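You operate a simulated robot arm through the tools that you are given. There is no shell and no other tool. Be economical: measure what you need, move in short steps, check, and stop when the job is done.

You are at the controls of a simulated two-armed robot. One attempt, no reset.

Task
Switch the plate stand off, lift the wide drum shade on, switch on and set DIM to 1.
Fine: lift the shade with both hands; it stands on the middle of the grey plate.
Where things are to end (x, y in the base frame): wide drum shade within 0.03 m of [0.73, 0.14].

The check looks at the end state, three seconds after you hand in, the way a careful person would. Anything else that was tipped, shoved, dropped, spilled or broken makes it a failure.

Robot
Two 6-joint arms with two-finger parallel grippers on one trunk, on a base that drives. Base frame: it is fixed to the floor where the robot stands at the start and does not move with it; the origin is under the middle of the robot, x ahead of it, y to its left, z up; the surface under the hand at the start is at about z = 0.86. Lengths are in m, angles in rad, forces in N, time in s.
The left shoulder is at the start at [0.06, 0.187, 1.172], the right one opposite. With the tool pointing down near the work surface each hand reaches from about 0.24 to 0.62 m from the robot's upright axis, wherever it stands, measured 20 degrees to its own side. Places, roughly: control box lever [0.5, 0, 0.9]; control box slider [0.5, 0.2, 0.9]; top of the grey plate [0.7, 0.1, 1]; wide drum shade (25x24x16 cm) [0.7, 1.4, 0.9]. Payload 1.57 kg a hand.
The TCP of each hand is the grasp point between the finger pads, 0.03 m short of the fingertips. In the tool frame z runs along the fingers and y along their closing line. Largest opening 0.11 m; finger width 0.024, thickness 0.012; the body of the gripper, 0.048 by 0.112 m, starts 0.078 m behind the TCP.
Orientation is that of the tool frame in the base frame, as [roll, pitch, yaw] about the fixed x, y, z axes, in that order (R = Rz(yaw) Ry(pitch) Rx(roll)). With the fingers straight down and closing along the base's y, the tool's x points along the base's -x, its y along +y and its z along -z.

Tools
- The arms move only by the tool servo_tool. It takes "left_targets", "right_targets" or both (then of equal length, played together; a hand with none holds still); each is a list of rows, each a list of 7 numbers: the shift along the base's x, y, z in m, then the turn, a rotation vector about the base's x, y, z in rad, then the closure, from 0 (fully open) to 1 (shut). In form: [[tx, ty, tz, wx, wy, wz, grip], ...]. A call has 1 to 10 rows; each row is the pose to reach, as a shift and turn from the pose commanded when the call began. Rows are played at 5 a second. More than 0.05 m and 0.15 rad between two rows, or a gripper value outside its range, and nothing of the call is played. Where a pose cannot be reached the arm comes as near as it can. A force on the tool above 70 N (or 10 N above the force at the start of the call, whichever is more), or a blocked arm, ends the call early, and 0.2 s more pass. Each finger travels about 0.153 m/s and halts on what it meets, pressing with about 40 N; the grip force reading is that of the motor and also rises with nothing between the fingers. The clock runs only during rows and for 0.2 s after the last one: add rows that repeat a pose to give the fingers time. It gives the time, the measured TCP pose, the force on the tool (base axes), the opening and the grip force at its end, in the units of the frame above (readings bear some noise), with the torque about the TCP (base axes, N m) and any sound that the robot's microphone picked up, and new pictures: "views" is both (left out), scene, wrist or none (wrist: the cameras of the hands that moved).
- Cameras (640 x 400 px; columns grow to the right, rows downward): "scene" is now at [0.0178, 0.0263, 1.7182]; the picture's right is [0.34, -0.94, 0.00], its down [-0.65, -0.24, -0.72] and it looks along [0.68, 0.24, -0.69] (base axes); focal length 266 px, centre (320, 200). "left" rides on the left gripper at [0.07, -0.016, -0.141] in its tool frame; the picture's right is [0.23, 0.97, 0.00], its down [-0.86, 0.20, -0.48] and it looks along [-0.47, 0.11, 0.88] (tool axes); focal length 222 px, centre (320, 200). "right" rides on the right gripper at [0.07, 0.016, -0.141] in its tool frame; the picture's right is [-0.23, 0.97, 0.00], its down [-0.86, -0.20, -0.48] and it looks along [-0.47, -0.11, 0.88] (tool axes); focal length 222 px, centre (320, 200). There is no depth. A picture from a camera that has moved, and an enlarged one, comes with that camera's place and axes in the base frame and with its lens.
- slide_trunk(by): slides the trunk up (or, below 0, down) by that many m; the arms and the scene camera ride with it, the base frame stays. It gives what a move gives, with no picture.
- steer(legs): drives the robot by 1 to 6 legs, each [ahead, left, turn to the left] in m, m and rad, along the robot's own axes; the way and the turn of a leg run together, so that a leg with both is an arc; at most 1.5 m and 3.142 rad a leg. The arms and the cameras ride along, it lands a little off, and it stops where it bumps. It gives what a move gives, and a new picture of the scene camera.
- aim_head(pan, tilt): turns the head with the scene camera to pan (to the left, within 1.501 rad either way) and tilt (down, from -0.506 to 1.204), counted from straight ahead of the robot. It gives what a move gives, and a new picture of the scene camera.
- zoom(camera, box): a new picture of the part [left, top, right, bottom] of that camera's present view, enlarged. No time passes.
- hand_in(): hands the job in; it is judged then, once.

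Go step by step. Nothing tells you exact positions but the pictures and the camera data: compare them with the known pose of the tool, close in by small moves and look again before you grip or let go. The budget is 120 turns and 260 pictures, counting those below and the enlarged ones. Unless the task says otherwise, let go and move clear before handing in, and close with one line.

The tools are called as name(argument=value, ...) on one line, values as JSON. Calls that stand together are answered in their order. servo_tool: Moves the arms, as the interface text tells. Its arguments: {"type":"object","properties":{"left_targets":{"type":"array","items":{"type":"array","items":{"type":"number"}}},"right_targets":{"type":"array","items":{"type":"array","items":{"type":"number"}}},"views":{"type":"string","enum":["both","scene","wrist","none"]}},"required":[]} The other tools are called the same way: slide_trunk (by) slides the trunk up or down; steer (legs) drives the base; aim_head (pan, tilt) turns the head that bears the scene camera; zoom (camera, box) takes an enlarged picture of a part of a camera's view; hand_in () hands the job in.

At the start:

```text
clock: 0.0
left_position: [0.4504, 0.3074, 1.2713]
left_tcp_rot: [-3.14, 0.0, -3.141]
left_contact_force: [0.3, -0.7, -0.1]
left_torque: [-0.01, 0.0, -0.01]
left_gripper_width: 0.1101
left_grasp_force: 0.0
right_position: [0.4633, -0.0658, 1.2428]
right_tcp_rot: [-3.141, 0.0, 3.142]
right_contact_force: [0.2, 0.1, 0.0]
right_torque: [0.03, 0.01, 0.0]
right_gripper_width: 0.1099
right_grasp_force: 0.0
trunk travel left (down, up): [-0.8, 0.19]
robot x, y, heading: [0.0003, 0.0035, 0.0]
head pan, tilt: [0.346, 0.766]
```

scene: 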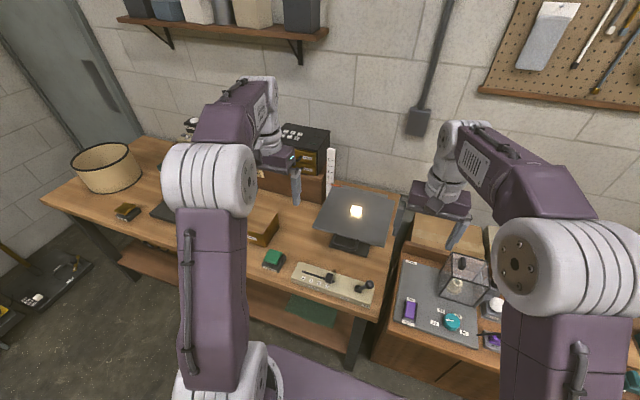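
right: 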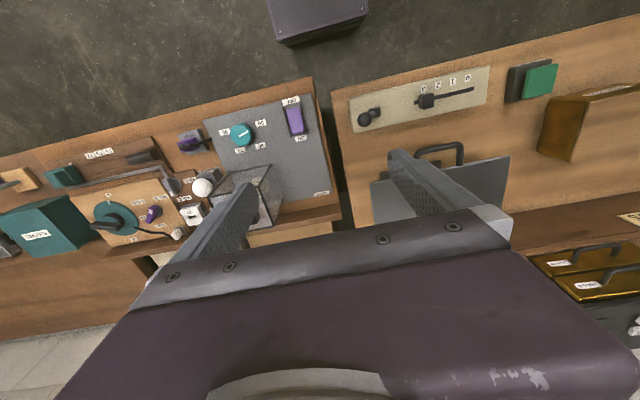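
left: 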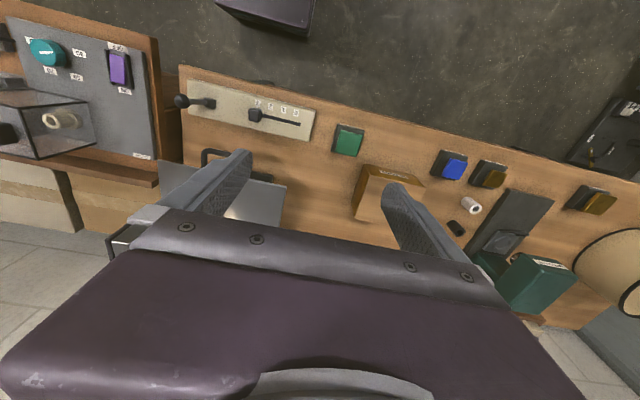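

I see a bench with the grey plate stand, a control box with lever and slider in front of it, and the drum shade far to the left. I zoom in on the control box and the shade first.

zoom(camera="scene", box=[260, 180, 420, 310])

zoom(camera="right", box=[330, 50, 580, 200])

zoom(camera="left", box=[160, 60, 380, 200])

zoom(camera="scene", box=[30, 110, 230, 240])

```text
3.08 times, centred on (340, 245) of scene
camera zoom: at [0.0178, 0.0263, 1.7182], right [0.34, -0.94, 0.0], down [-0.65, -0.24, -0.72], along [0.68, 0.24, -0.69], focal length 818 px, centre (258, 62)
```

zoom: 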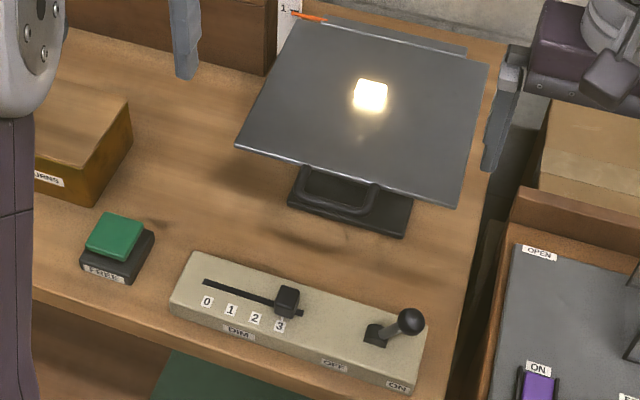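

```text
2.56 times, centred on (455, 125) of right
camera zoom: at [0.3947, -0.0488, 1.3844], right [0.23, 0.97, 0.0], down [0.86, -0.2, 0.48], along [0.47, -0.11, -0.88], focal length 569 px, centre (-26, 392)
```

zoom: 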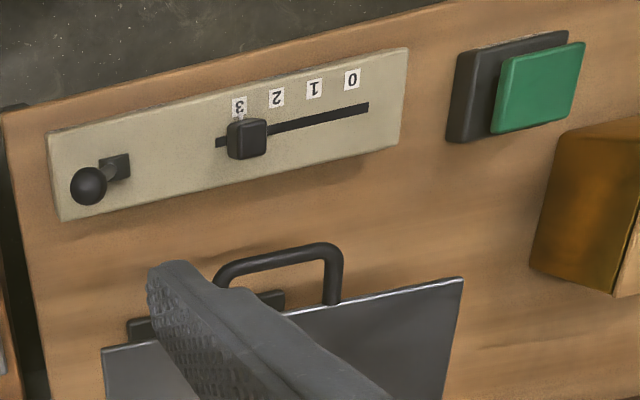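

```text
2.86 times, centred on (270, 130) of left
camera zoom: at [0.3801, 0.2902, 1.414], right [-0.23, 0.97, 0.0], down [0.86, 0.2, 0.48], along [0.47, 0.11, -0.88], focal length 635 px, centre (463, 400)
```

zoom: 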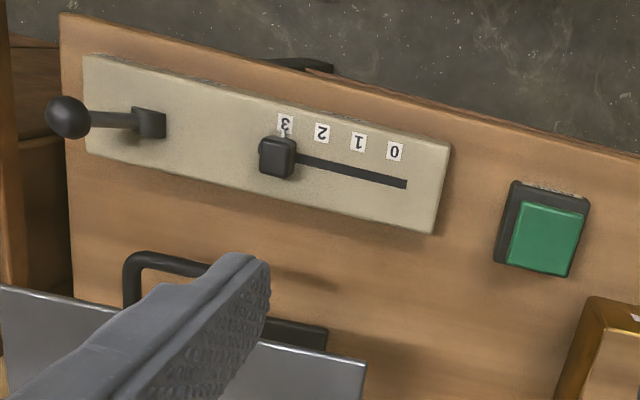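

```text
3.08 times, centred on (130, 175) of scene
camera zoom: at [0.0178, 0.0263, 1.7182], right [0.34, -0.94, 0.0], down [-0.65, -0.24, -0.72], along [0.68, 0.24, -0.69], focal length 818 px, centre (905, 277)
```

zoom: 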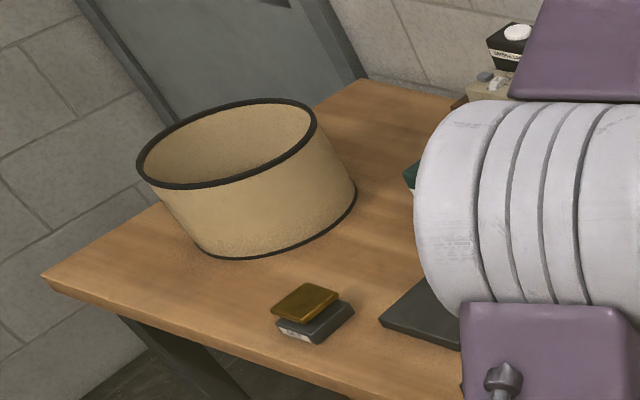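

The lever ball is near (0.486, 0.022, 0.911), leaning to ON. The DIM slider is near y = 0.162, at 3. I bring the closed right hand down to the right of the lever ball.

servo_tool(right_targets=[[0.023, 0.0, -0.04, 0, 0, 0, 0.5], [0.023, 0.02, -0.09, 0, 0, 0, 1], [0.023, 0.028, -0.135, 0, 0, 0, 1], [0.023, 0.028, -0.18, 0, 0, 0, 1], [0.023, 0.028, -0.225, 0, 0, 0, 1], [0.023, 0.028, -0.27, 0, 0, 0, 1], [0.023, 0.028, -0.3, 0, 0, 0, 1], [0.023, 0.028, -0.322, 0, 0, 0, 1], [0.023, 0.028, -0.322, 0, 0, 0, 1]])

```text
refused: row 2 steps farther than a row can; nothing moved
```

servo_tool(right_targets=[[0.023, 0.0, -0.04, 0, 0, 0, 0.5], [0.023, 0.015, -0.085, 0, 0, 0, 1], [0.023, 0.028, -0.13, 0, 0, 0, 1], [0.023, 0.028, -0.175, 0, 0, 0, 1], [0.023, 0.028, -0.22, 0, 0, 0, 1], [0.023, 0.028, -0.265, 0, 0, 0, 1], [0.023, 0.028, -0.3, 0, 0, 0, 1], [0.023, 0.028, -0.322, 0, 0, 0, 1], [0.023, 0.028, -0.322, 0, 0, 0, 1]])

```text
clock: 2.0
left_position: [0.4499, 0.3075, 1.2724]
left_tcp_rot: [3.14, -0.001, 3.141]
left_contact_force: [-0.8, 0.1, -0.3]
left_torque: [-0.02, 0.02, 0.02]
left_gripper_width: 0.1099
left_grasp_force: 0.2
right_position: [0.4864, -0.0359, 0.9216]
right_tcp_rot: [3.14, 0.001, -3.141]
right_contact_force: [-0.8, 0.0, -0.6]
right_torque: [0.03, 0.02, -0.02]
right_gripper_width: 0.0002
right_grasp_force: 21.3
trunk travel left (down, up): [-0.8, 0.19]
robot x, y, heading: [-0.0009, -0.0028, -0.004]
head pan, tilt: [0.346, 0.766]
camera scene: at [0.0174, 0.0265, 1.7182], right [0.34, -0.94, 0.0], down [-0.65, -0.24, -0.72], along [0.68, 0.24, -0.69], focal length 266 px, centre (320, 200)
camera right: at [0.4177, -0.0201, 1.0619], right [0.23, 0.97, 0.0], down [0.85, -0.2, 0.48], along [0.47, -0.11, -0.88], focal length 222 px, centre (320, 200)
```

scene: 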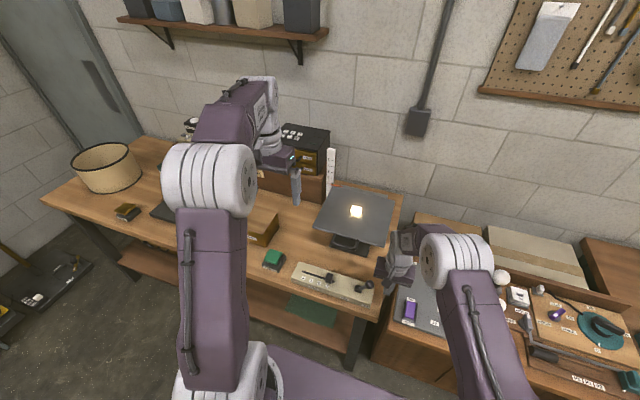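
right: 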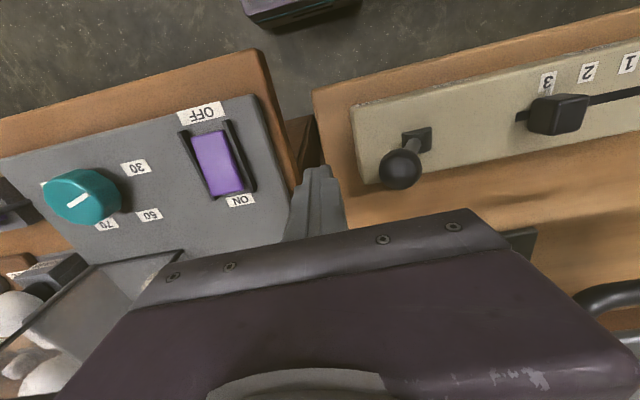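

The finger is to the right of the ball with the fingertips a bit below it. I push toward +y.

servo_tool(right_targets=[[0, 0.02, 0, 0, 0, 0, 1], [0, 0.035, 0, 0, 0, 0, 1], [0, 0.05, 0, 0, 0, 0, 1], [0, 0.065, 0, 0, 0, 0, 1], [0, 0.08, 0, 0, 0, 0, 1], [0, 0.09, 0, 0, 0, 0, 1], [0, 0.1, 0, 0, 0, 0, 1]])

```text
clock: 3.6
left_position: [0.4517, 0.3025, 1.2741]
left_tcp_rot: [3.137, -0.001, -3.14]
left_contact_force: [-0.3, -0.1, 0.4]
left_torque: [0.08, 0.02, 0.02]
left_gripper_width: 0.1099
left_grasp_force: 0.0
right_position: [0.4875, 0.0587, 0.9204]
right_tcp_rot: [3.14, -0.003, 3.139]
right_contact_force: [1.3, -10.5, -2.4]
right_torque: [-0.36, -0.07, 0.0]
right_gripper_width: 0.0
right_grasp_force: 20.8
trunk travel left (down, up): [-0.8, 0.19]
robot x, y, heading: [-0.0008, -0.0056, 0.0]
head pan, tilt: [0.346, 0.766]
camera scene: at [0.0189, 0.021, 1.7182], right [0.34, -0.94, 0.0], down [-0.65, -0.23, -0.72], along [0.68, 0.25, -0.69], focal length 266 px, centre (320, 200)
camera right: at [0.4185, 0.0742, 1.0621], right [0.23, 0.97, 0.0], down [0.86, -0.2, 0.48], along [0.46, -0.11, -0.88], focal length 222 px, centre (320, 200)
```

scene: 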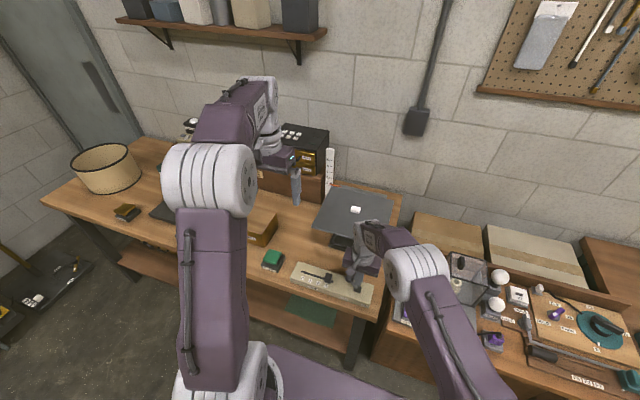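
right: 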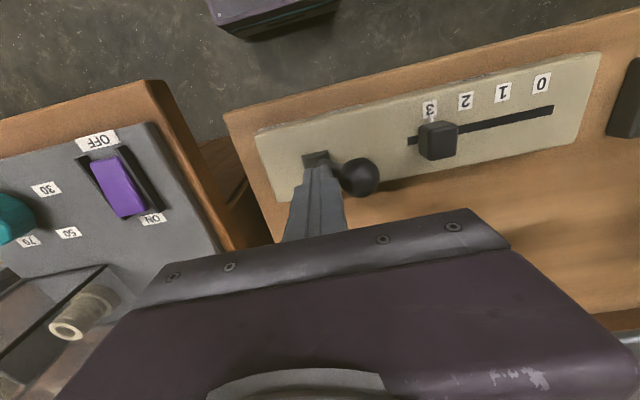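

The lamp is now off. I back away from the lever and raise the right hand, then turn the head left to look at the shade.

servo_tool(right_targets=[[0, -0.03, 0.0, 0, 0, 0, 1], [-0.02, -0.05, 0.04, 0, 0, 0, 0.5], [-0.03, -0.06, 0.085, 0, 0, 0, 0], [-0.03, -0.08, 0.13, 0, 0, 0, 0], [-0.03, -0.1, 0.175, 0, 0, 0, 0], [-0.03, -0.11, 0.22, 0, 0, 0, 0], [-0.03, -0.12, 0.265, 0, 0, 0, 0], [-0.03, -0.12, 0.31, 0, 0, 0, 0], [-0.03, -0.12, 0.33, 0, 0, 0, 0]], views="none")

aim_head(pan=1.1, tilt=0.75)

```text
clock: 5.6
left_position: [0.4502, 0.3075, 1.2725]
left_tcp_rot: [3.14, -0.003, -3.141]
left_contact_force: [0.0, 1.4, 0.0]
left_torque: [-0.02, -0.02, 0.02]
left_gripper_width: 0.1099
left_grasp_force: 0.1
right_position: [0.4574, -0.058, 1.2515]
right_tcp_rot: [-3.14, -0.001, 3.141]
right_contact_force: [-0.4, 0.2, -0.4]
right_torque: [0.02, 0.01, 0.0]
right_gripper_width: 0.1101
right_grasp_force: 0.0
trunk travel left (down, up): [-0.8, 0.19]
robot x, y, heading: [-0.0018, 0.0004, 0.002]
head pan, tilt: [0.346, 0.766]
```

```text
clock: 6.7
left_position: [0.4512, 0.3079, 1.2738]
left_tcp_rot: [-3.141, 0.0, -3.141]
left_contact_force: [0.7, -0.5, 0.6]
left_torque: [-0.04, -0.01, -0.01]
left_gripper_width: 0.1101
left_grasp_force: 0.0
right_position: [0.4572, -0.0575, 1.2504]
right_tcp_rot: [-3.141, 0.0, -3.141]
right_contact_force: [-0.7, -0.6, 0.5]
right_torque: [0.0, 0.01, 0.04]
right_gripper_width: 0.1099
right_grasp_force: 0.0
trunk travel left (down, up): [-0.8, 0.19]
robot x, y, heading: [0.0008, 0.0001, 0.003]
head pan, tilt: [1.1, 0.75]
camera scene: at [-0.0219, 0.0723, 1.7195], right [0.89, -0.45, 0.0], down [-0.31, -0.61, -0.73], along [0.33, 0.65, -0.68], focal length 266 px, centre (320, 200)
```

scene: 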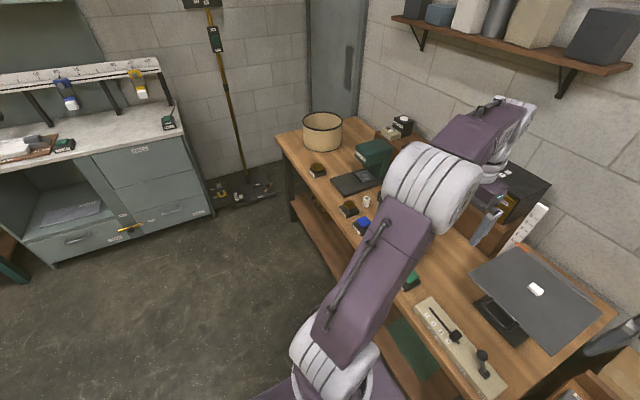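

The floor to the left is clear. I drive left along the bench to face the shade.

steer(legs=[[0, 1.2, 0]])

aim_head(pan=0.25, tilt=0.85)

```text
clock: 12.8
left_position: [0.4562, 1.4948, 1.2731]
left_tcp_rot: [3.141, 0.0, 3.136]
left_contact_force: [-0.7, 0.6, 1.1]
left_torque: [0.05, 0.03, -0.01]
left_gripper_width: 0.1099
left_grasp_force: 0.0
right_position: [0.4602, 1.1314, 1.251]
right_tcp_rot: [-3.141, -0.001, 3.136]
right_contact_force: [0.1, -1.1, 0.3]
right_torque: [0.0, -0.01, -0.01]
right_gripper_width: 0.11
right_grasp_force: 0.1
trunk travel left (down, up): [-0.8, 0.19]
robot x, y, heading: [0.0032, 1.1936, -0.004]
head pan, tilt: [1.1, 0.75]
camera scene: at [-0.0184, 1.2637, 1.7196], right [0.89, -0.46, 0.0], down [-0.31, -0.61, -0.73], along [0.34, 0.65, -0.68], focal length 266 px, centre (320, 200)
```

scene: 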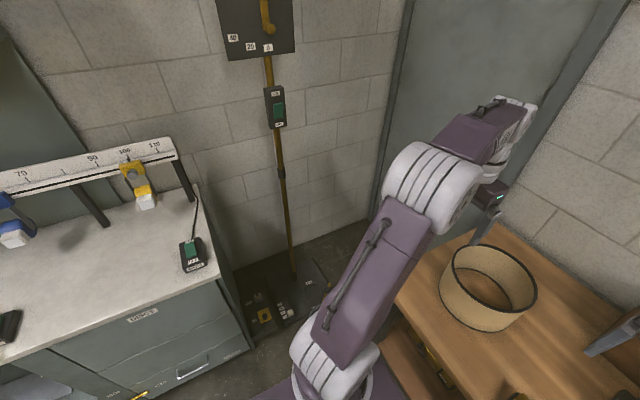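

```text
clock: 13.9
left_position: [0.4553, 1.4967, 1.2727]
left_tcp_rot: [3.141, -0.002, 3.137]
left_contact_force: [-0.9, 0.1, 0.2]
left_torque: [-0.01, 0.01, 0.0]
left_gripper_width: 0.11
left_grasp_force: 0.1
right_position: [0.4609, 1.1323, 1.2514]
right_tcp_rot: [-3.141, 0.0, 3.137]
right_contact_force: [-0.7, 1.1, 1.1]
right_torque: [0.03, -0.02, 0.03]
right_gripper_width: 0.1101
right_grasp_force: 0.1
trunk travel left (down, up): [-0.8, 0.19]
robot x, y, heading: [0.0018, 1.1867, -0.004]
head pan, tilt: [0.25, 0.85]
camera scene: at [0.0195, 1.2097, 1.7115], right [0.24, -0.97, 0.0], down [-0.73, -0.18, -0.66], along [0.64, 0.16, -0.75], focal length 266 px, centre (320, 200)
```

scene: 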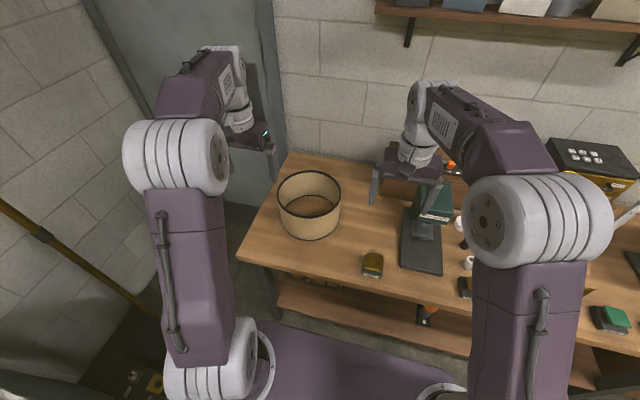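

zoom(camera="scene", box=[230, 140, 390, 260])

zoom(camera="left", box=[0, 0, 640, 400])

zoom(camera="right", box=[0, 0, 640, 400])

```text
3.33 times, centred on (310, 200) of scene
camera zoom: at [0.0195, 1.2097, 1.7115], right [0.24, -0.97, 0.0], down [-0.73, -0.18, -0.66], along [0.64, 0.16, -0.75], focal length 886 px, centre (353, 200)
```

zoom: 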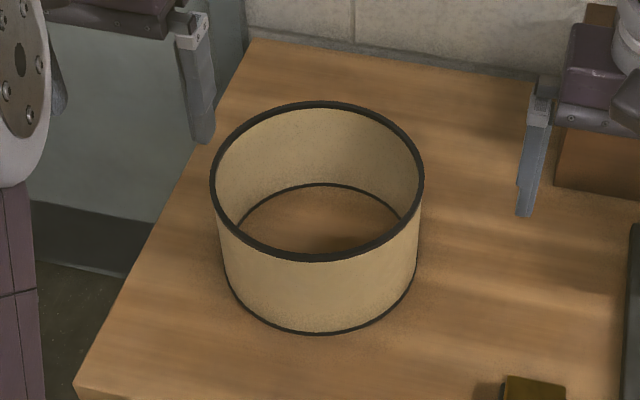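

```text
1.00 times, centred on (320, 200) of left (not enlarged: the box is as wide or as high as the picture)
camera zoom: at [0.3847, 1.4801, 1.414], right [-0.22, 0.97, 0.0], down [0.86, 0.19, 0.48], along [0.47, 0.11, -0.88], focal length 222 px, centre (320, 200)
```

zoom: 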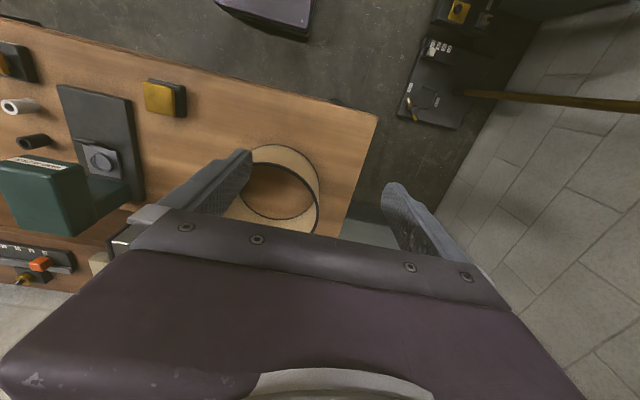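

```text
1.00 times, centred on (320, 200) of right (not enlarged: the box is as wide or as high as the picture)
camera zoom: at [0.3918, 1.1485, 1.392], right [0.23, 0.97, 0.0], down [0.85, -0.2, 0.48], along [0.47, -0.11, -0.88], focal length 222 px, centre (320, 200)
```

zoom: 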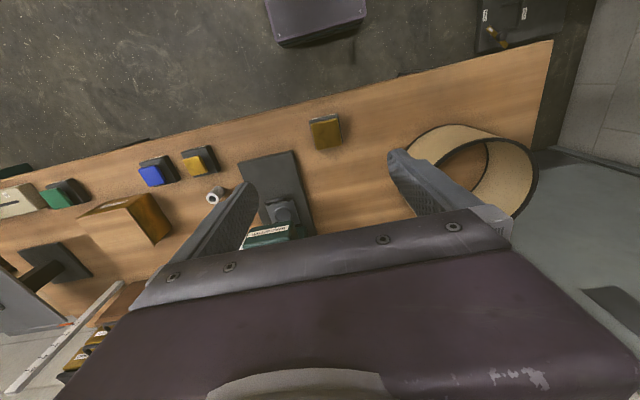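

The shade centre is near (0.635, 1.40), radius about 0.12, and it is an open ring, so each hand can pinch the rim wall at the sides. I shift the robot left so it is centred on the shade and look down.

steer(legs=[[0, 0.21, 0.004]])

aim_head(pan=0.0, tilt=1.0)

```text
clock: 15.6
left_position: [0.4561, 1.7051, 1.2742]
left_tcp_rot: [3.14, -0.002, 3.142]
left_contact_force: [0.9, -0.2, 0.2]
left_torque: [0.02, -0.03, -0.03]
left_gripper_width: 0.1103
left_grasp_force: 0.1
right_position: [0.4623, 1.3398, 1.2511]
right_tcp_rot: [3.14, 0.001, 3.14]
right_contact_force: [-0.4, -0.2, 0.1]
right_torque: [0.0, 0.05, 0.01]
right_gripper_width: 0.1099
right_grasp_force: 0.0
trunk travel left (down, up): [-0.8, 0.19]
robot x, y, heading: [0.0029, 1.3963, -0.005]
head pan, tilt: [0.25, 0.85]
camera scene: at [0.02, 1.4152, 1.7116], right [0.24, -0.97, 0.0], down [-0.73, -0.18, -0.66], along [0.64, 0.16, -0.75], focal length 266 px, centre (320, 200)
```

scene: 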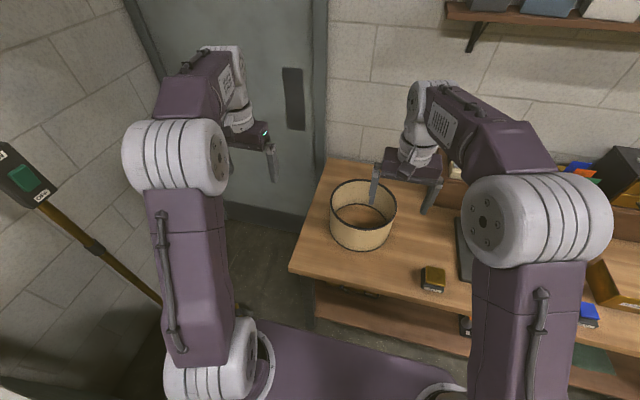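

```text
clock: 16.3
left_position: [0.455, 1.7088, 1.2721]
left_tcp_rot: [-3.14, 0.001, -3.141]
left_contact_force: [-0.2, -0.1, 0.0]
left_torque: [-0.01, -0.01, -0.03]
left_gripper_width: 0.1101
left_grasp_force: 0.0
right_position: [0.4606, 1.3437, 1.2509]
right_tcp_rot: [-3.14, -0.002, 3.139]
right_contact_force: [-0.7, -0.2, -0.2]
right_torque: [0.01, 0.01, 0.0]
right_gripper_width: 0.1097
right_grasp_force: 0.1
trunk travel left (down, up): [-0.8, 0.19]
robot x, y, heading: [0.0039, 1.3981, -0.003]
head pan, tilt: [0.0, 1.0]
camera scene: at [0.014, 1.4012, 1.7004], right [0.0, -1.0, 0.0], down [-0.84, 0.0, -0.54], along [0.54, 0.0, -0.84], focal length 266 px, centre (320, 200)
```

scene: 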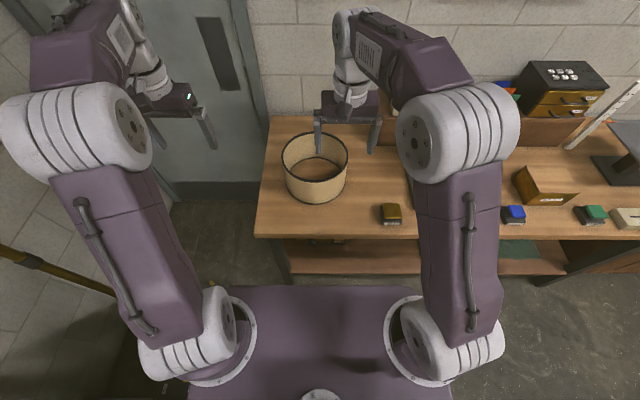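

The trunk has room ahead of it before the bench. I drive ahead a little to bring the shade within reach of both hands.

steer(legs=[[0.13, 0, 0.003]])

```text
clock: 17.6
left_position: [0.5802, 1.7091, 1.2735]
left_tcp_rot: [-3.141, 0.002, -3.14]
left_contact_force: [0.7, 1.4, 0.1]
left_torque: [0.02, 0.0, 0.03]
left_gripper_width: 0.11
left_grasp_force: 0.1
right_position: [0.5891, 1.3437, 1.2515]
right_tcp_rot: [3.141, 0.0, -3.139]
right_contact_force: [-0.8, 0.3, -0.3]
right_torque: [-0.01, 0.0, 0.0]
right_gripper_width: 0.1098
right_grasp_force: 0.1
trunk travel left (down, up): [-0.8, 0.19]
robot x, y, heading: [0.1314, 1.4047, 0.002]
head pan, tilt: [0.0, 1.0]
camera scene: at [0.1397, 1.3999, 1.7004], right [0.0, -1.0, 0.0], down [-0.84, 0.0, -0.54], along [0.54, 0.0, -0.84], focal length 266 px, centre (320, 200)
```

scene: 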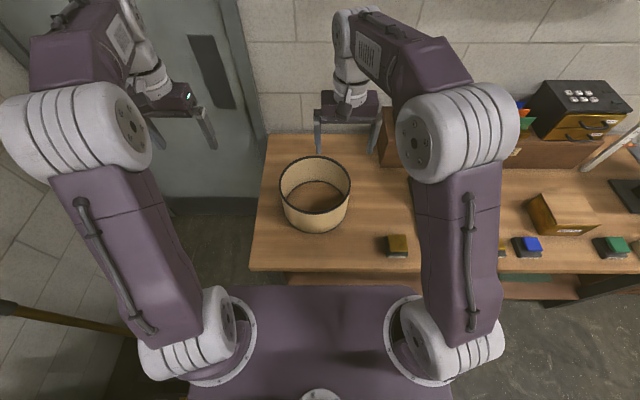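

zoom(camera="scene", box=[260, 140, 380, 250])

zoom(camera="right", box=[0, 0, 640, 400])

zoom(camera="left", box=[0, 0, 640, 400])

```text
3.64 times, centred on (320, 195) of scene
camera zoom: at [0.1397, 1.3999, 1.7004], right [0.0, -1.0, 0.0], down [-0.84, 0.0, -0.54], along [0.54, 0.0, -0.84], focal length 966 px, centre (320, 218)
```

zoom: 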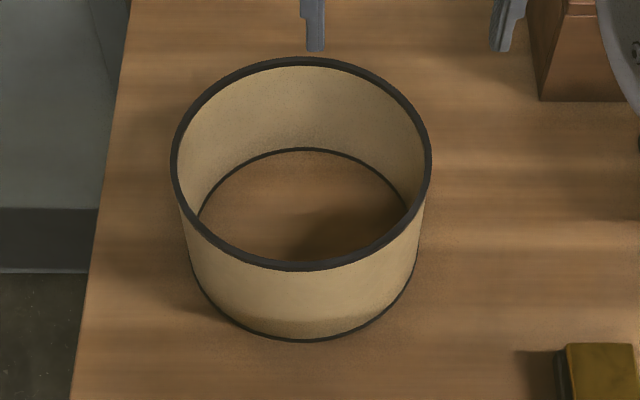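

```text
1.00 times, centred on (320, 200) of right (not enlarged: the box is as wide or as high as the picture)
camera zoom: at [0.5191, 1.3605, 1.3928], right [0.23, 0.97, 0.0], down [0.85, -0.2, 0.48], along [0.47, -0.11, -0.88], focal length 222 px, centre (320, 200)
```

zoom: 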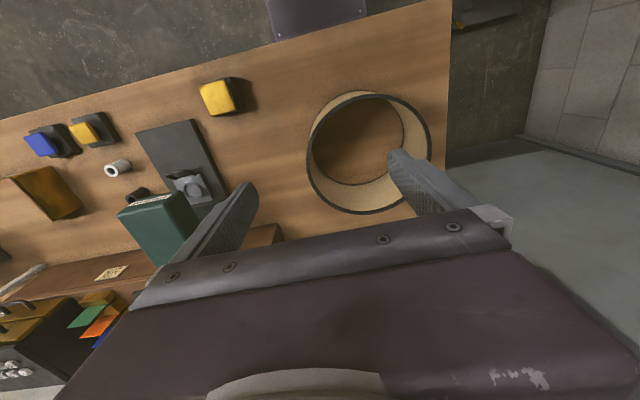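

```text
1.00 times, centred on (320, 200) of left (not enlarged: the box is as wide or as high as the picture)
camera zoom: at [0.5096, 1.6921, 1.4148], right [-0.23, 0.97, 0.0], down [0.85, 0.2, 0.48], along [0.47, 0.11, -0.88], focal length 222 px, centre (320, 200)
```

zoom: 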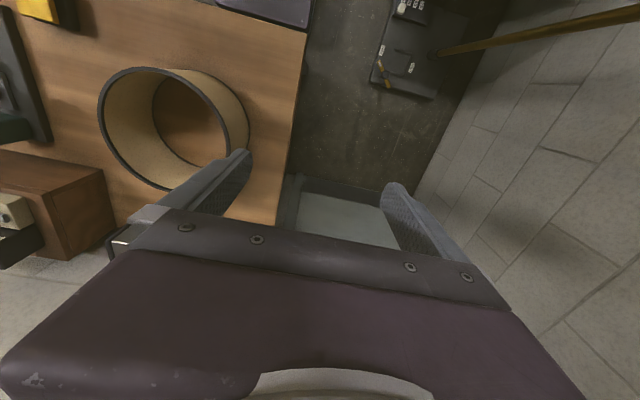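

The rim top is at roughly z = 0.965 and the shade centre near (0.673, 1.42). I bring both hands above the left and right sides of the rim and look again.

servo_tool(left_targets=[[0.016, -0.028, -0.03, 0, 0, 0, 0], [0.031, -0.056, -0.06, 0, 0, 0, 0], [0.047, -0.084, -0.09, 0, 0, 0, 0], [0.062, -0.112, -0.13, 0, 0, 0, 0], [0.078, -0.14, -0.165, 0, 0, 0, 0], [0.093, -0.167, -0.2, 0, 0, 0, 0], [0.093, -0.167, -0.213, 0, 0, 0, 0]], right_targets=[[0.016, -0.008, -0.03, 0, 0, 0, 0], [0.031, -0.016, -0.06, 0, 0, 0, 0], [0.047, -0.024, -0.09, 0, 0, 0, 0], [0.062, -0.031, -0.12, 0, 0, 0, 0], [0.078, -0.039, -0.15, 0, 0, 0, 0], [0.084, -0.046, -0.18, 0, 0, 0, 0], [0.084, -0.046, -0.19, 0, 0, 0, 0]])

```text
refused: row 4 steps farther than a row can; nothing moved
```

servo_tool(left_targets=[[0.016, -0.028, -0.03, 0, 0, 0, 0], [0.031, -0.056, -0.06, 0, 0, 0, 0], [0.047, -0.084, -0.09, 0, 0, 0, 0], [0.062, -0.112, -0.12, 0, 0, 0, 0], [0.078, -0.14, -0.15, 0, 0, 0, 0], [0.093, -0.167, -0.18, 0, 0, 0, 0], [0.093, -0.167, -0.213, 0, 0, 0, 0], [0.093, -0.167, -0.213, 0, 0, 0, 0]], right_targets=[[0.016, -0.008, -0.03, 0, 0, 0, 0], [0.031, -0.016, -0.06, 0, 0, 0, 0], [0.047, -0.024, -0.09, 0, 0, 0, 0], [0.062, -0.031, -0.12, 0, 0, 0, 0], [0.078, -0.039, -0.15, 0, 0, 0, 0], [0.084, -0.046, -0.18, 0, 0, 0, 0], [0.084, -0.046, -0.19, 0, 0, 0, 0], [0.084, -0.046, -0.19, 0, 0, 0, 0]])

```text
clock: 19.4
left_position: [0.677, 1.5418, 1.0588]
left_tcp_rot: [3.141, -0.001, -3.141]
left_contact_force: [0.1, -1.1, -0.3]
left_torque: [-0.01, -0.03, 0.01]
left_gripper_width: 0.1097
left_grasp_force: 0.0
right_position: [0.6748, 1.2977, 1.0606]
right_tcp_rot: [3.141, 0.001, -3.14]
right_contact_force: [0.3, 0.0, -0.3]
right_torque: [-0.02, 0.0, 0.06]
right_gripper_width: 0.1101
right_grasp_force: 0.1
trunk travel left (down, up): [-0.8, 0.19]
robot x, y, heading: [0.1344, 1.4018, 0.003]
head pan, tilt: [0.0, 1.0]
camera scene: at [0.1421, 1.3998, 1.7004], right [0.0, -1.0, 0.0], down [-0.84, 0.0, -0.54], along [0.54, 0.0, -0.84], focal length 266 px, centre (320, 200)
camera right: at [0.6056, 1.3144, 1.2014], right [0.23, 0.97, 0.0], down [0.86, -0.2, 0.48], along [0.47, -0.11, -0.88], focal length 222 px, centre (320, 200)
camera left: at [0.6047, 1.5242, 1.1997], right [-0.23, 0.97, 0.0], down [0.85, 0.2, 0.48], along [0.47, 0.11, -0.88], focal length 222 px, centre (320, 200)
```

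scene: 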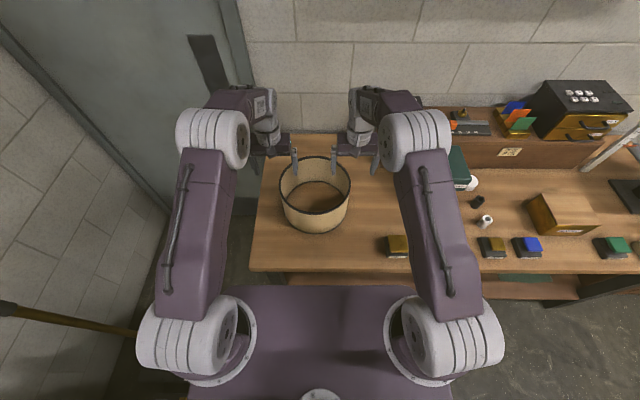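
right: 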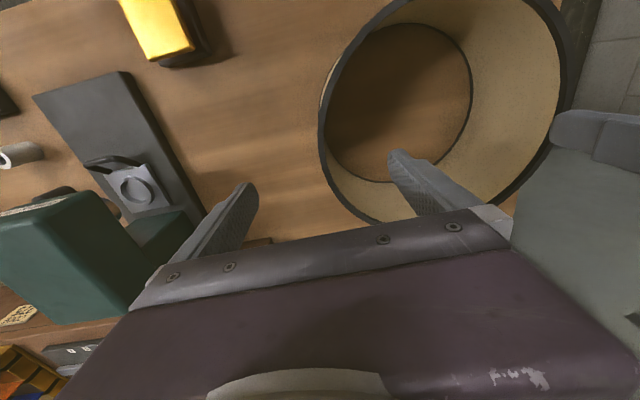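
left: 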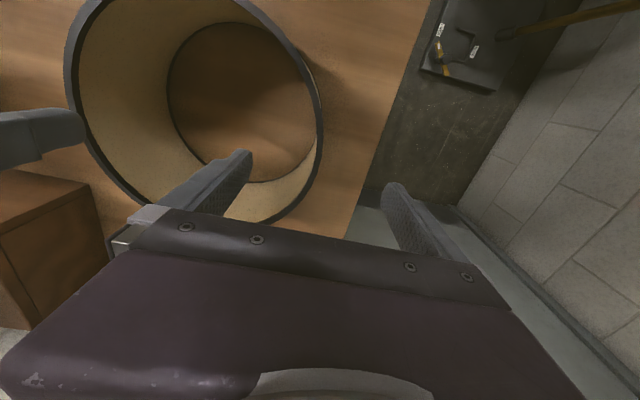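

Both hands straddle the rim, whose sides lie at y ≈ 1.30 and 1.54. I lower them, still open.

servo_tool(left_targets=[[0, 0, -0.04, 0, 0, 0, 0], [0, 0, -0.08, 0, 0, 0, 0], [0, 0, -0.11, 0, 0, 0, 0], [0, 0, -0.11, 0, 0, 0, 0]], right_targets=[[0, 0, -0.04, 0, 0, 0, 0], [0, 0, -0.08, 0, 0, 0, 0], [0, 0, -0.11, 0, 0, 0, 0], [0, 0, -0.11, 0, 0, 0, 0]])

```text
clock: 20.4
left_position: [0.6761, 1.5429, 0.9493]
left_tcp_rot: [-3.14, 0.002, -3.139]
left_contact_force: [0.3, 0.0, -0.3]
left_torque: [0.01, 0.0, -0.04]
left_gripper_width: 0.1099
left_grasp_force: 0.0
right_position: [0.6759, 1.2986, 0.9512]
right_tcp_rot: [3.141, -0.002, -3.14]
right_contact_force: [0.2, -0.6, 0.4]
right_torque: [-0.02, -0.03, -0.01]
right_gripper_width: 0.11
right_grasp_force: 0.0
trunk travel left (down, up): [-0.8, 0.19]
robot x, y, heading: [0.1329, 1.3981, -0.001]
head pan, tilt: [0.0, 1.0]
camera scene: at [0.1422, 1.3998, 1.7004], right [0.0, -1.0, 0.0], down [-0.84, 0.0, -0.54], along [0.54, 0.0, -0.84], focal length 266 px, centre (320, 200)
camera right: at [0.6065, 1.3153, 1.0913], right [0.23, 0.97, 0.0], down [0.85, -0.2, 0.48], along [0.47, -0.11, -0.88], focal length 222 px, centre (320, 200)
camera left: at [0.6055, 1.5254, 1.0906], right [-0.23, 0.97, 0.0], down [0.85, 0.2, 0.48], along [0.47, 0.11, -0.88], focal length 222 px, centre (320, 200)
```

scene: 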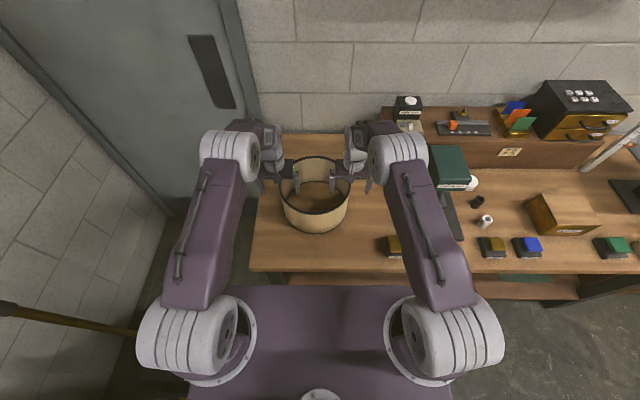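
right: 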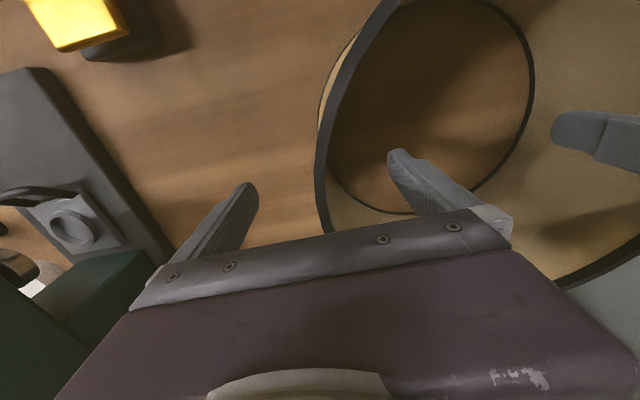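
left: 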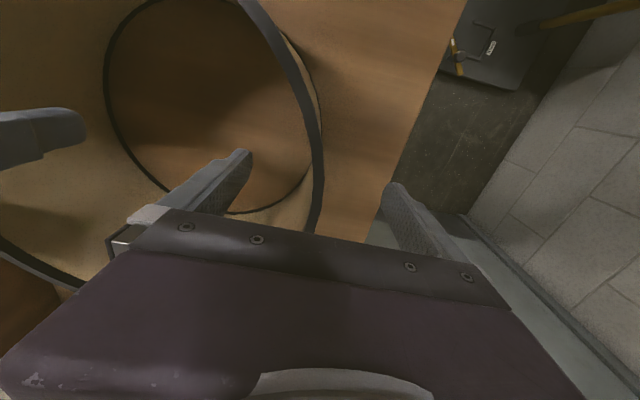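

The rim wall sits mid-way between each pair of fingers. I close both grippers.

servo_tool(left_targets=[[0, 0, 0, 0, 0, 0, 0.5], [0, 0, 0, 0, 0, 0, 1], [0, 0, 0, 0, 0, 0, 1], [0, 0, 0, 0, 0, 0, 1]], right_targets=[[0, 0, 0, 0, 0, 0, 0.5], [0, 0, 0, 0, 0, 0, 1], [0, 0, 0, 0, 0, 0, 1], [0, 0, 0, 0, 0, 0, 1]])

```text
clock: 21.4
left_position: [0.6775, 1.5389, 0.9493]
left_tcp_rot: [-3.135, -0.001, -3.139]
left_contact_force: [-0.2, -45.3, -0.4]
left_torque: [0.56, 0.02, 0.63]
left_gripper_width: 0.0071
left_grasp_force: 26.8
right_position: [0.6765, 1.3021, 0.9503]
right_tcp_rot: [3.136, 0.001, 3.141]
right_contact_force: [0.2, 46.2, 0.4]
right_torque: [-0.61, -0.04, -0.71]
right_gripper_width: 0.0092
right_grasp_force: 27.7
trunk travel left (down, up): [-0.8, 0.19]
robot x, y, heading: [0.1309, 1.4011, 0.002]
head pan, tilt: [0.0, 1.0]
camera scene: at [0.1434, 1.3997, 1.7004], right [0.0, -1.0, 0.0], down [-0.84, 0.0, -0.54], along [0.54, 0.0, -0.84], focal length 266 px, centre (320, 200)
camera right: at [0.6071, 1.3179, 1.0916], right [0.23, 0.97, 0.01], down [0.85, -0.2, 0.48], along [0.47, -0.1, -0.88], focal length 222 px, centre (320, 200)
camera left: at [0.6061, 1.5227, 1.0908], right [-0.23, 0.97, -0.01], down [0.85, 0.2, 0.48], along [0.47, 0.11, -0.88], focal length 222 px, centre (320, 200)
```

scene: 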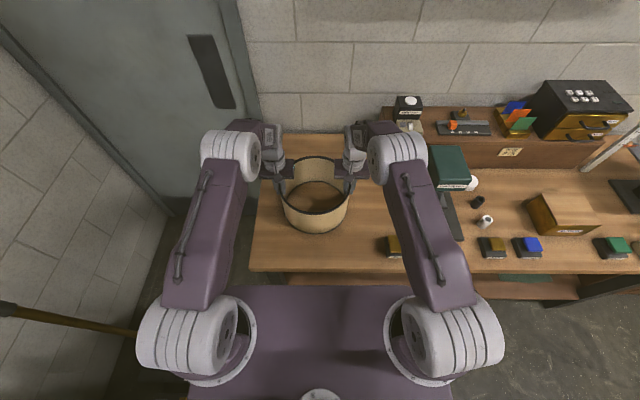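
right: 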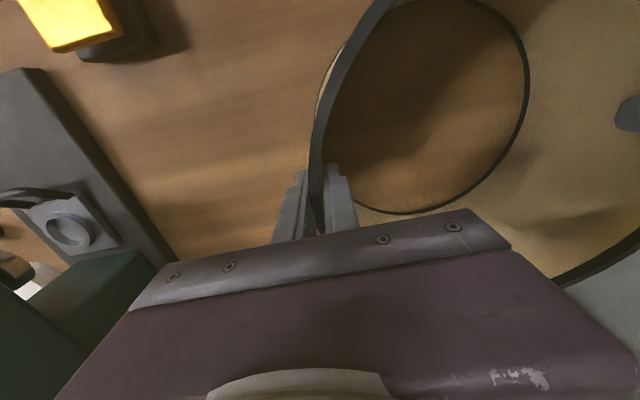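
left: 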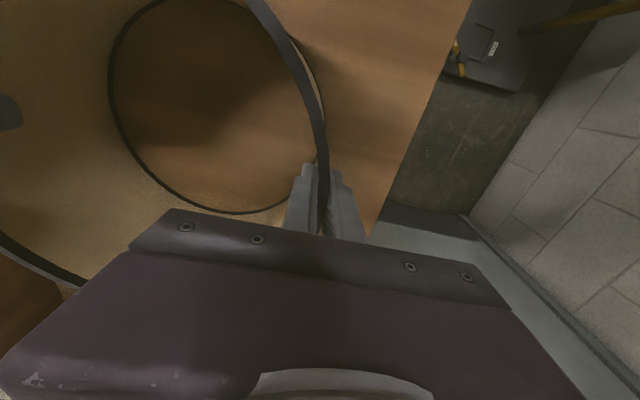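

Both grips hold the wall (7–9 mm). I ease the hands inward by 4 mm to relieve the squeeze, then lift a little to check.

servo_tool(left_targets=[[0, -0.004, 0, 0, 0, 0, 1], [0, -0.004, 0.01, 0, 0, 0, 1], [0, -0.004, 0.03, 0, 0, 0, 1], [0, -0.004, 0.05, 0, 0, 0, 1], [0, -0.004, 0.07, 0, 0, 0, 1], [0, -0.004, 0.07, 0, 0, 0, 1]], right_targets=[[0, 0.004, 0, 0, 0, 0, 1], [0, 0.004, 0.01, 0, 0, 0, 1], [0, 0.004, 0.03, 0, 0, 0, 1], [0, 0.004, 0.05, 0, 0, 0, 1], [0, 0.004, 0.07, 0, 0, 0, 1], [0, 0.004, 0.07, 0, 0, 0, 1]], views="scene")

```text
clock: 22.8
left_position: [0.6769, 1.5392, 1.0199]
left_tcp_rot: [3.14, -0.002, -3.14]
left_contact_force: [-1.0, -8.8, 1.4]
left_torque: [-0.64, 0.52, 0.41]
left_gripper_width: 0.007
left_grasp_force: 26.4
right_position: [0.6752, 1.3009, 1.0205]
right_tcp_rot: [-3.14, -0.002, -3.14]
right_contact_force: [2.8, 9.1, -5.6]
right_torque: [-0.23, -0.47, -0.75]
right_gripper_width: 0.0089
right_grasp_force: 27.3
trunk travel left (down, up): [-0.8, 0.19]
robot x, y, heading: [0.1311, 1.4024, 0.002]
head pan, tilt: [0.0, 1.0]
camera scene: at [0.1438, 1.3997, 1.7004], right [0.0, -1.0, 0.0], down [-0.84, 0.0, -0.54], along [0.54, 0.0, -0.84], focal length 266 px, centre (320, 200)
```

scene: 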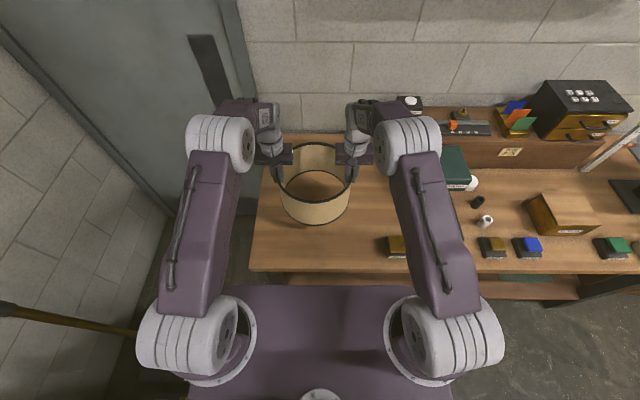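

The shade is lifted level. I raise the trunk to the top for clearance over the bench items.

slide_trunk(by=0.19)

servo_tool(left_targets=[[-0.01, 0, 0.01, 0, 0, 0, 1], [-0.02, 0, 0.025, 0, 0, 0, 1], [-0.03, 0, 0.04, 0, 0, 0, 1], [-0.03, 0, 0.04, 0, 0, 0, 1]], right_targets=[[-0.01, 0, 0.01, 0, 0, 0, 1], [-0.02, 0, 0.025, 0, 0, 0, 1], [-0.03, 0, 0.04, 0, 0, 0, 1], [-0.03, 0, 0.04, 0, 0, 0, 1]])

```text
clock: 24.9
left_position: [0.6761, 1.5381, 1.2083]
left_tcp_rot: [-3.142, 0.001, -3.139]
left_contact_force: [-1.6, 7.2, 0.6]
left_torque: [-0.52, -0.35, 0.32]
left_gripper_width: 0.007
left_grasp_force: 26.8
right_position: [0.6759, 1.3016, 1.2116]
right_tcp_rot: [-3.142, -0.001, -3.139]
right_contact_force: [1.4, -7.7, -5.1]
right_torque: [-0.11, 0.39, -0.71]
right_gripper_width: 0.0096
right_grasp_force: 27.2
trunk travel left (down, up): [-0.99, 0.0]
robot x, y, heading: [0.1313, 1.399, 0.002]
head pan, tilt: [0.0, 1.0]
```

```text
clock: 25.9
left_position: [0.6488, 1.5388, 1.2483]
left_tcp_rot: [3.141, 0.0, -3.141]
left_contact_force: [-3.2, 16.6, -1.2]
left_torque: [-0.36, -0.56, 0.2]
left_gripper_width: 0.0071
left_grasp_force: 26.4
right_position: [0.6456, 1.3026, 1.2504]
right_tcp_rot: [-3.14, 0.0, -3.14]
right_contact_force: [2.3, -15.8, -3.5]
right_torque: [0.22, 0.61, -0.73]
right_gripper_width: 0.0087
right_grasp_force: 27.3
trunk travel left (down, up): [-0.99, 0.0]
robot x, y, heading: [0.134, 1.4019, -0.002]
head pan, tilt: [0.0, 1.0]
camera scene: at [0.1442, 1.3997, 1.8904], right [0.0, -1.0, 0.0], down [-0.84, 0.0, -0.54], along [0.54, 0.0, -0.84], focal length 266 px, centre (320, 200)
camera right: at [0.5765, 1.3188, 1.3918], right [0.23, 0.97, 0.0], down [0.86, -0.2, 0.48], along [0.47, -0.11, -0.88], focal length 222 px, centre (320, 200)
camera left: at [0.5767, 1.5216, 1.3908], right [-0.23, 0.97, 0.0], down [0.86, 0.2, 0.48], along [0.46, 0.11, -0.88], focal length 222 px, centre (320, 200)
```

scene: 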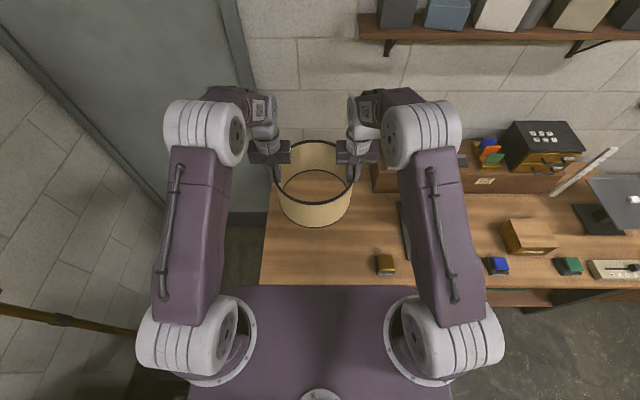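
right: 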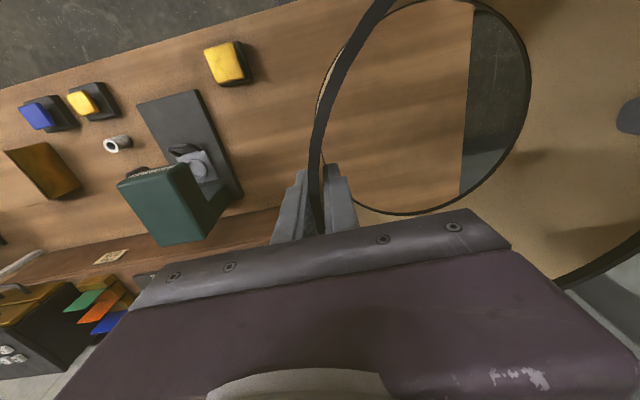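
left: 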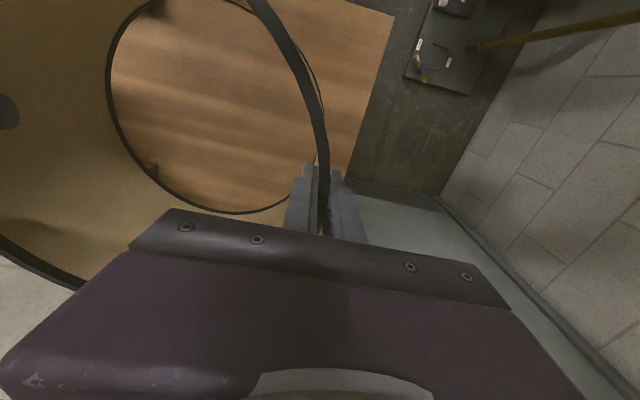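

The shade hangs with its bottom at about z = 1.10. I back off a little and drive right toward the plate.

steer(legs=[[-0.22, 0, 0], [0, -0.7, 0]])

```text
clock: 31.0
left_position: [0.428, 0.8368, 1.2497]
left_tcp_rot: [3.14, 0.001, -3.139]
left_contact_force: [-2.2, 27.8, -0.5]
left_torque: [-0.52, -0.05, 0.16]
left_gripper_width: 0.0073
left_grasp_force: 26.5
right_position: [0.427, 0.5995, 1.2501]
right_tcp_rot: [-3.138, 0.0, -3.137]
right_contact_force: [2.3, -26.8, -3.1]
right_torque: [0.16, 0.08, -0.75]
right_gripper_width: 0.0094
right_grasp_force: 27.5
trunk travel left (down, up): [-0.99, 0.0]
robot x, y, heading: [-0.0856, 0.6982, 0.003]
head pan, tilt: [0.0, 1.0]
camera scene: at [-0.0749, 0.6978, 1.8904], right [0.0, -1.0, 0.0], down [-0.84, 0.0, -0.54], along [0.54, 0.0, -0.84], focal length 266 px, centre (320, 200)
```

scene: 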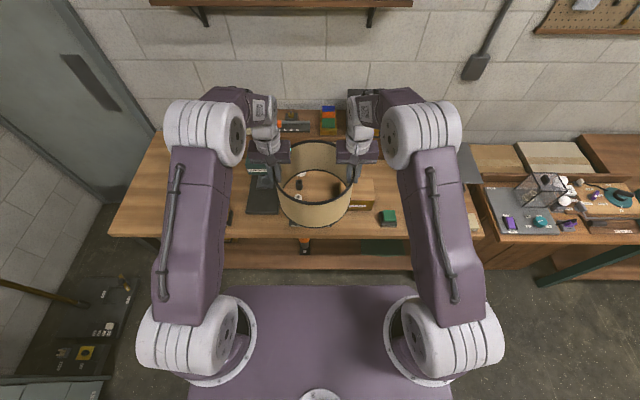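

servo_tool(left_targets=[[0, 0.002, 0, 0, 0, 0, 1], [0, 0.002, 0, 0, 0, 0, 1]], right_targets=[[0, -0.002, 0, 0, 0, 0, 1], [0, -0.002, 0, 0, 0, 0, 1]], views="none")

steer(legs=[[0, -0.578, -0.003]])

```text
clock: 31.6
left_position: [0.4282, 0.8361, 1.2493]
left_tcp_rot: [-3.141, -0.001, -3.14]
left_contact_force: [-2.0, -27.7, -1.6]
left_torque: [0.22, 0.05, 0.46]
left_gripper_width: 0.007
left_grasp_force: 26.7
right_position: [0.4261, 0.5989, 1.2527]
right_tcp_rot: [-3.141, 0.003, -3.14]
right_contact_force: [2.1, 27.8, -3.2]
right_torque: [-0.4, -0.01, -0.75]
right_gripper_width: 0.0091
right_grasp_force: 28.2
trunk travel left (down, up): [-0.99, 0.0]
robot x, y, heading: [-0.085, 0.6981, -0.0]
head pan, tilt: [0.0, 1.0]
```

```text
clock: 35.0
left_position: [0.4272, 0.2484, 1.2503]
left_tcp_rot: [-3.139, 0.0, 3.139]
left_contact_force: [-1.3, -37.5, -2.3]
left_torque: [0.41, 0.02, 0.57]
left_gripper_width: 0.0073
left_grasp_force: 26.5
right_position: [0.4261, 0.0116, 1.2503]
right_tcp_rot: [3.14, 0.001, 3.137]
right_contact_force: [1.3, 38.9, -3.0]
right_torque: [-0.4, 0.0, -0.7]
right_gripper_width: 0.009
right_grasp_force: 27.4
trunk travel left (down, up): [-0.99, 0.0]
robot x, y, heading: [-0.0893, 0.1128, -0.003]
head pan, tilt: [0.0, 1.0]
camera scene: at [-0.0754, 0.1124, 1.8904], right [0.0, -1.0, 0.0], down [-0.84, 0.0, -0.54], along [0.54, 0.0, -0.84], focal length 266 px, centre (320, 200)
```

scene: 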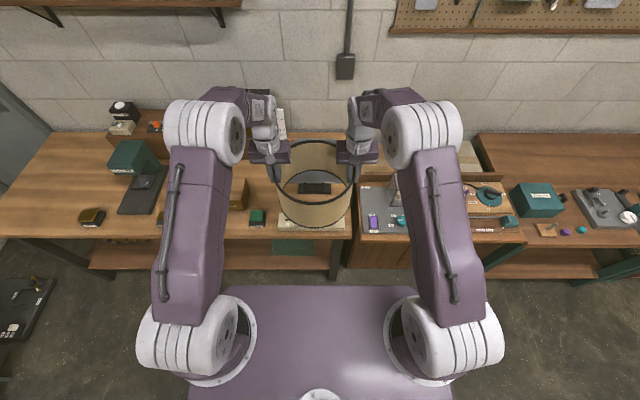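

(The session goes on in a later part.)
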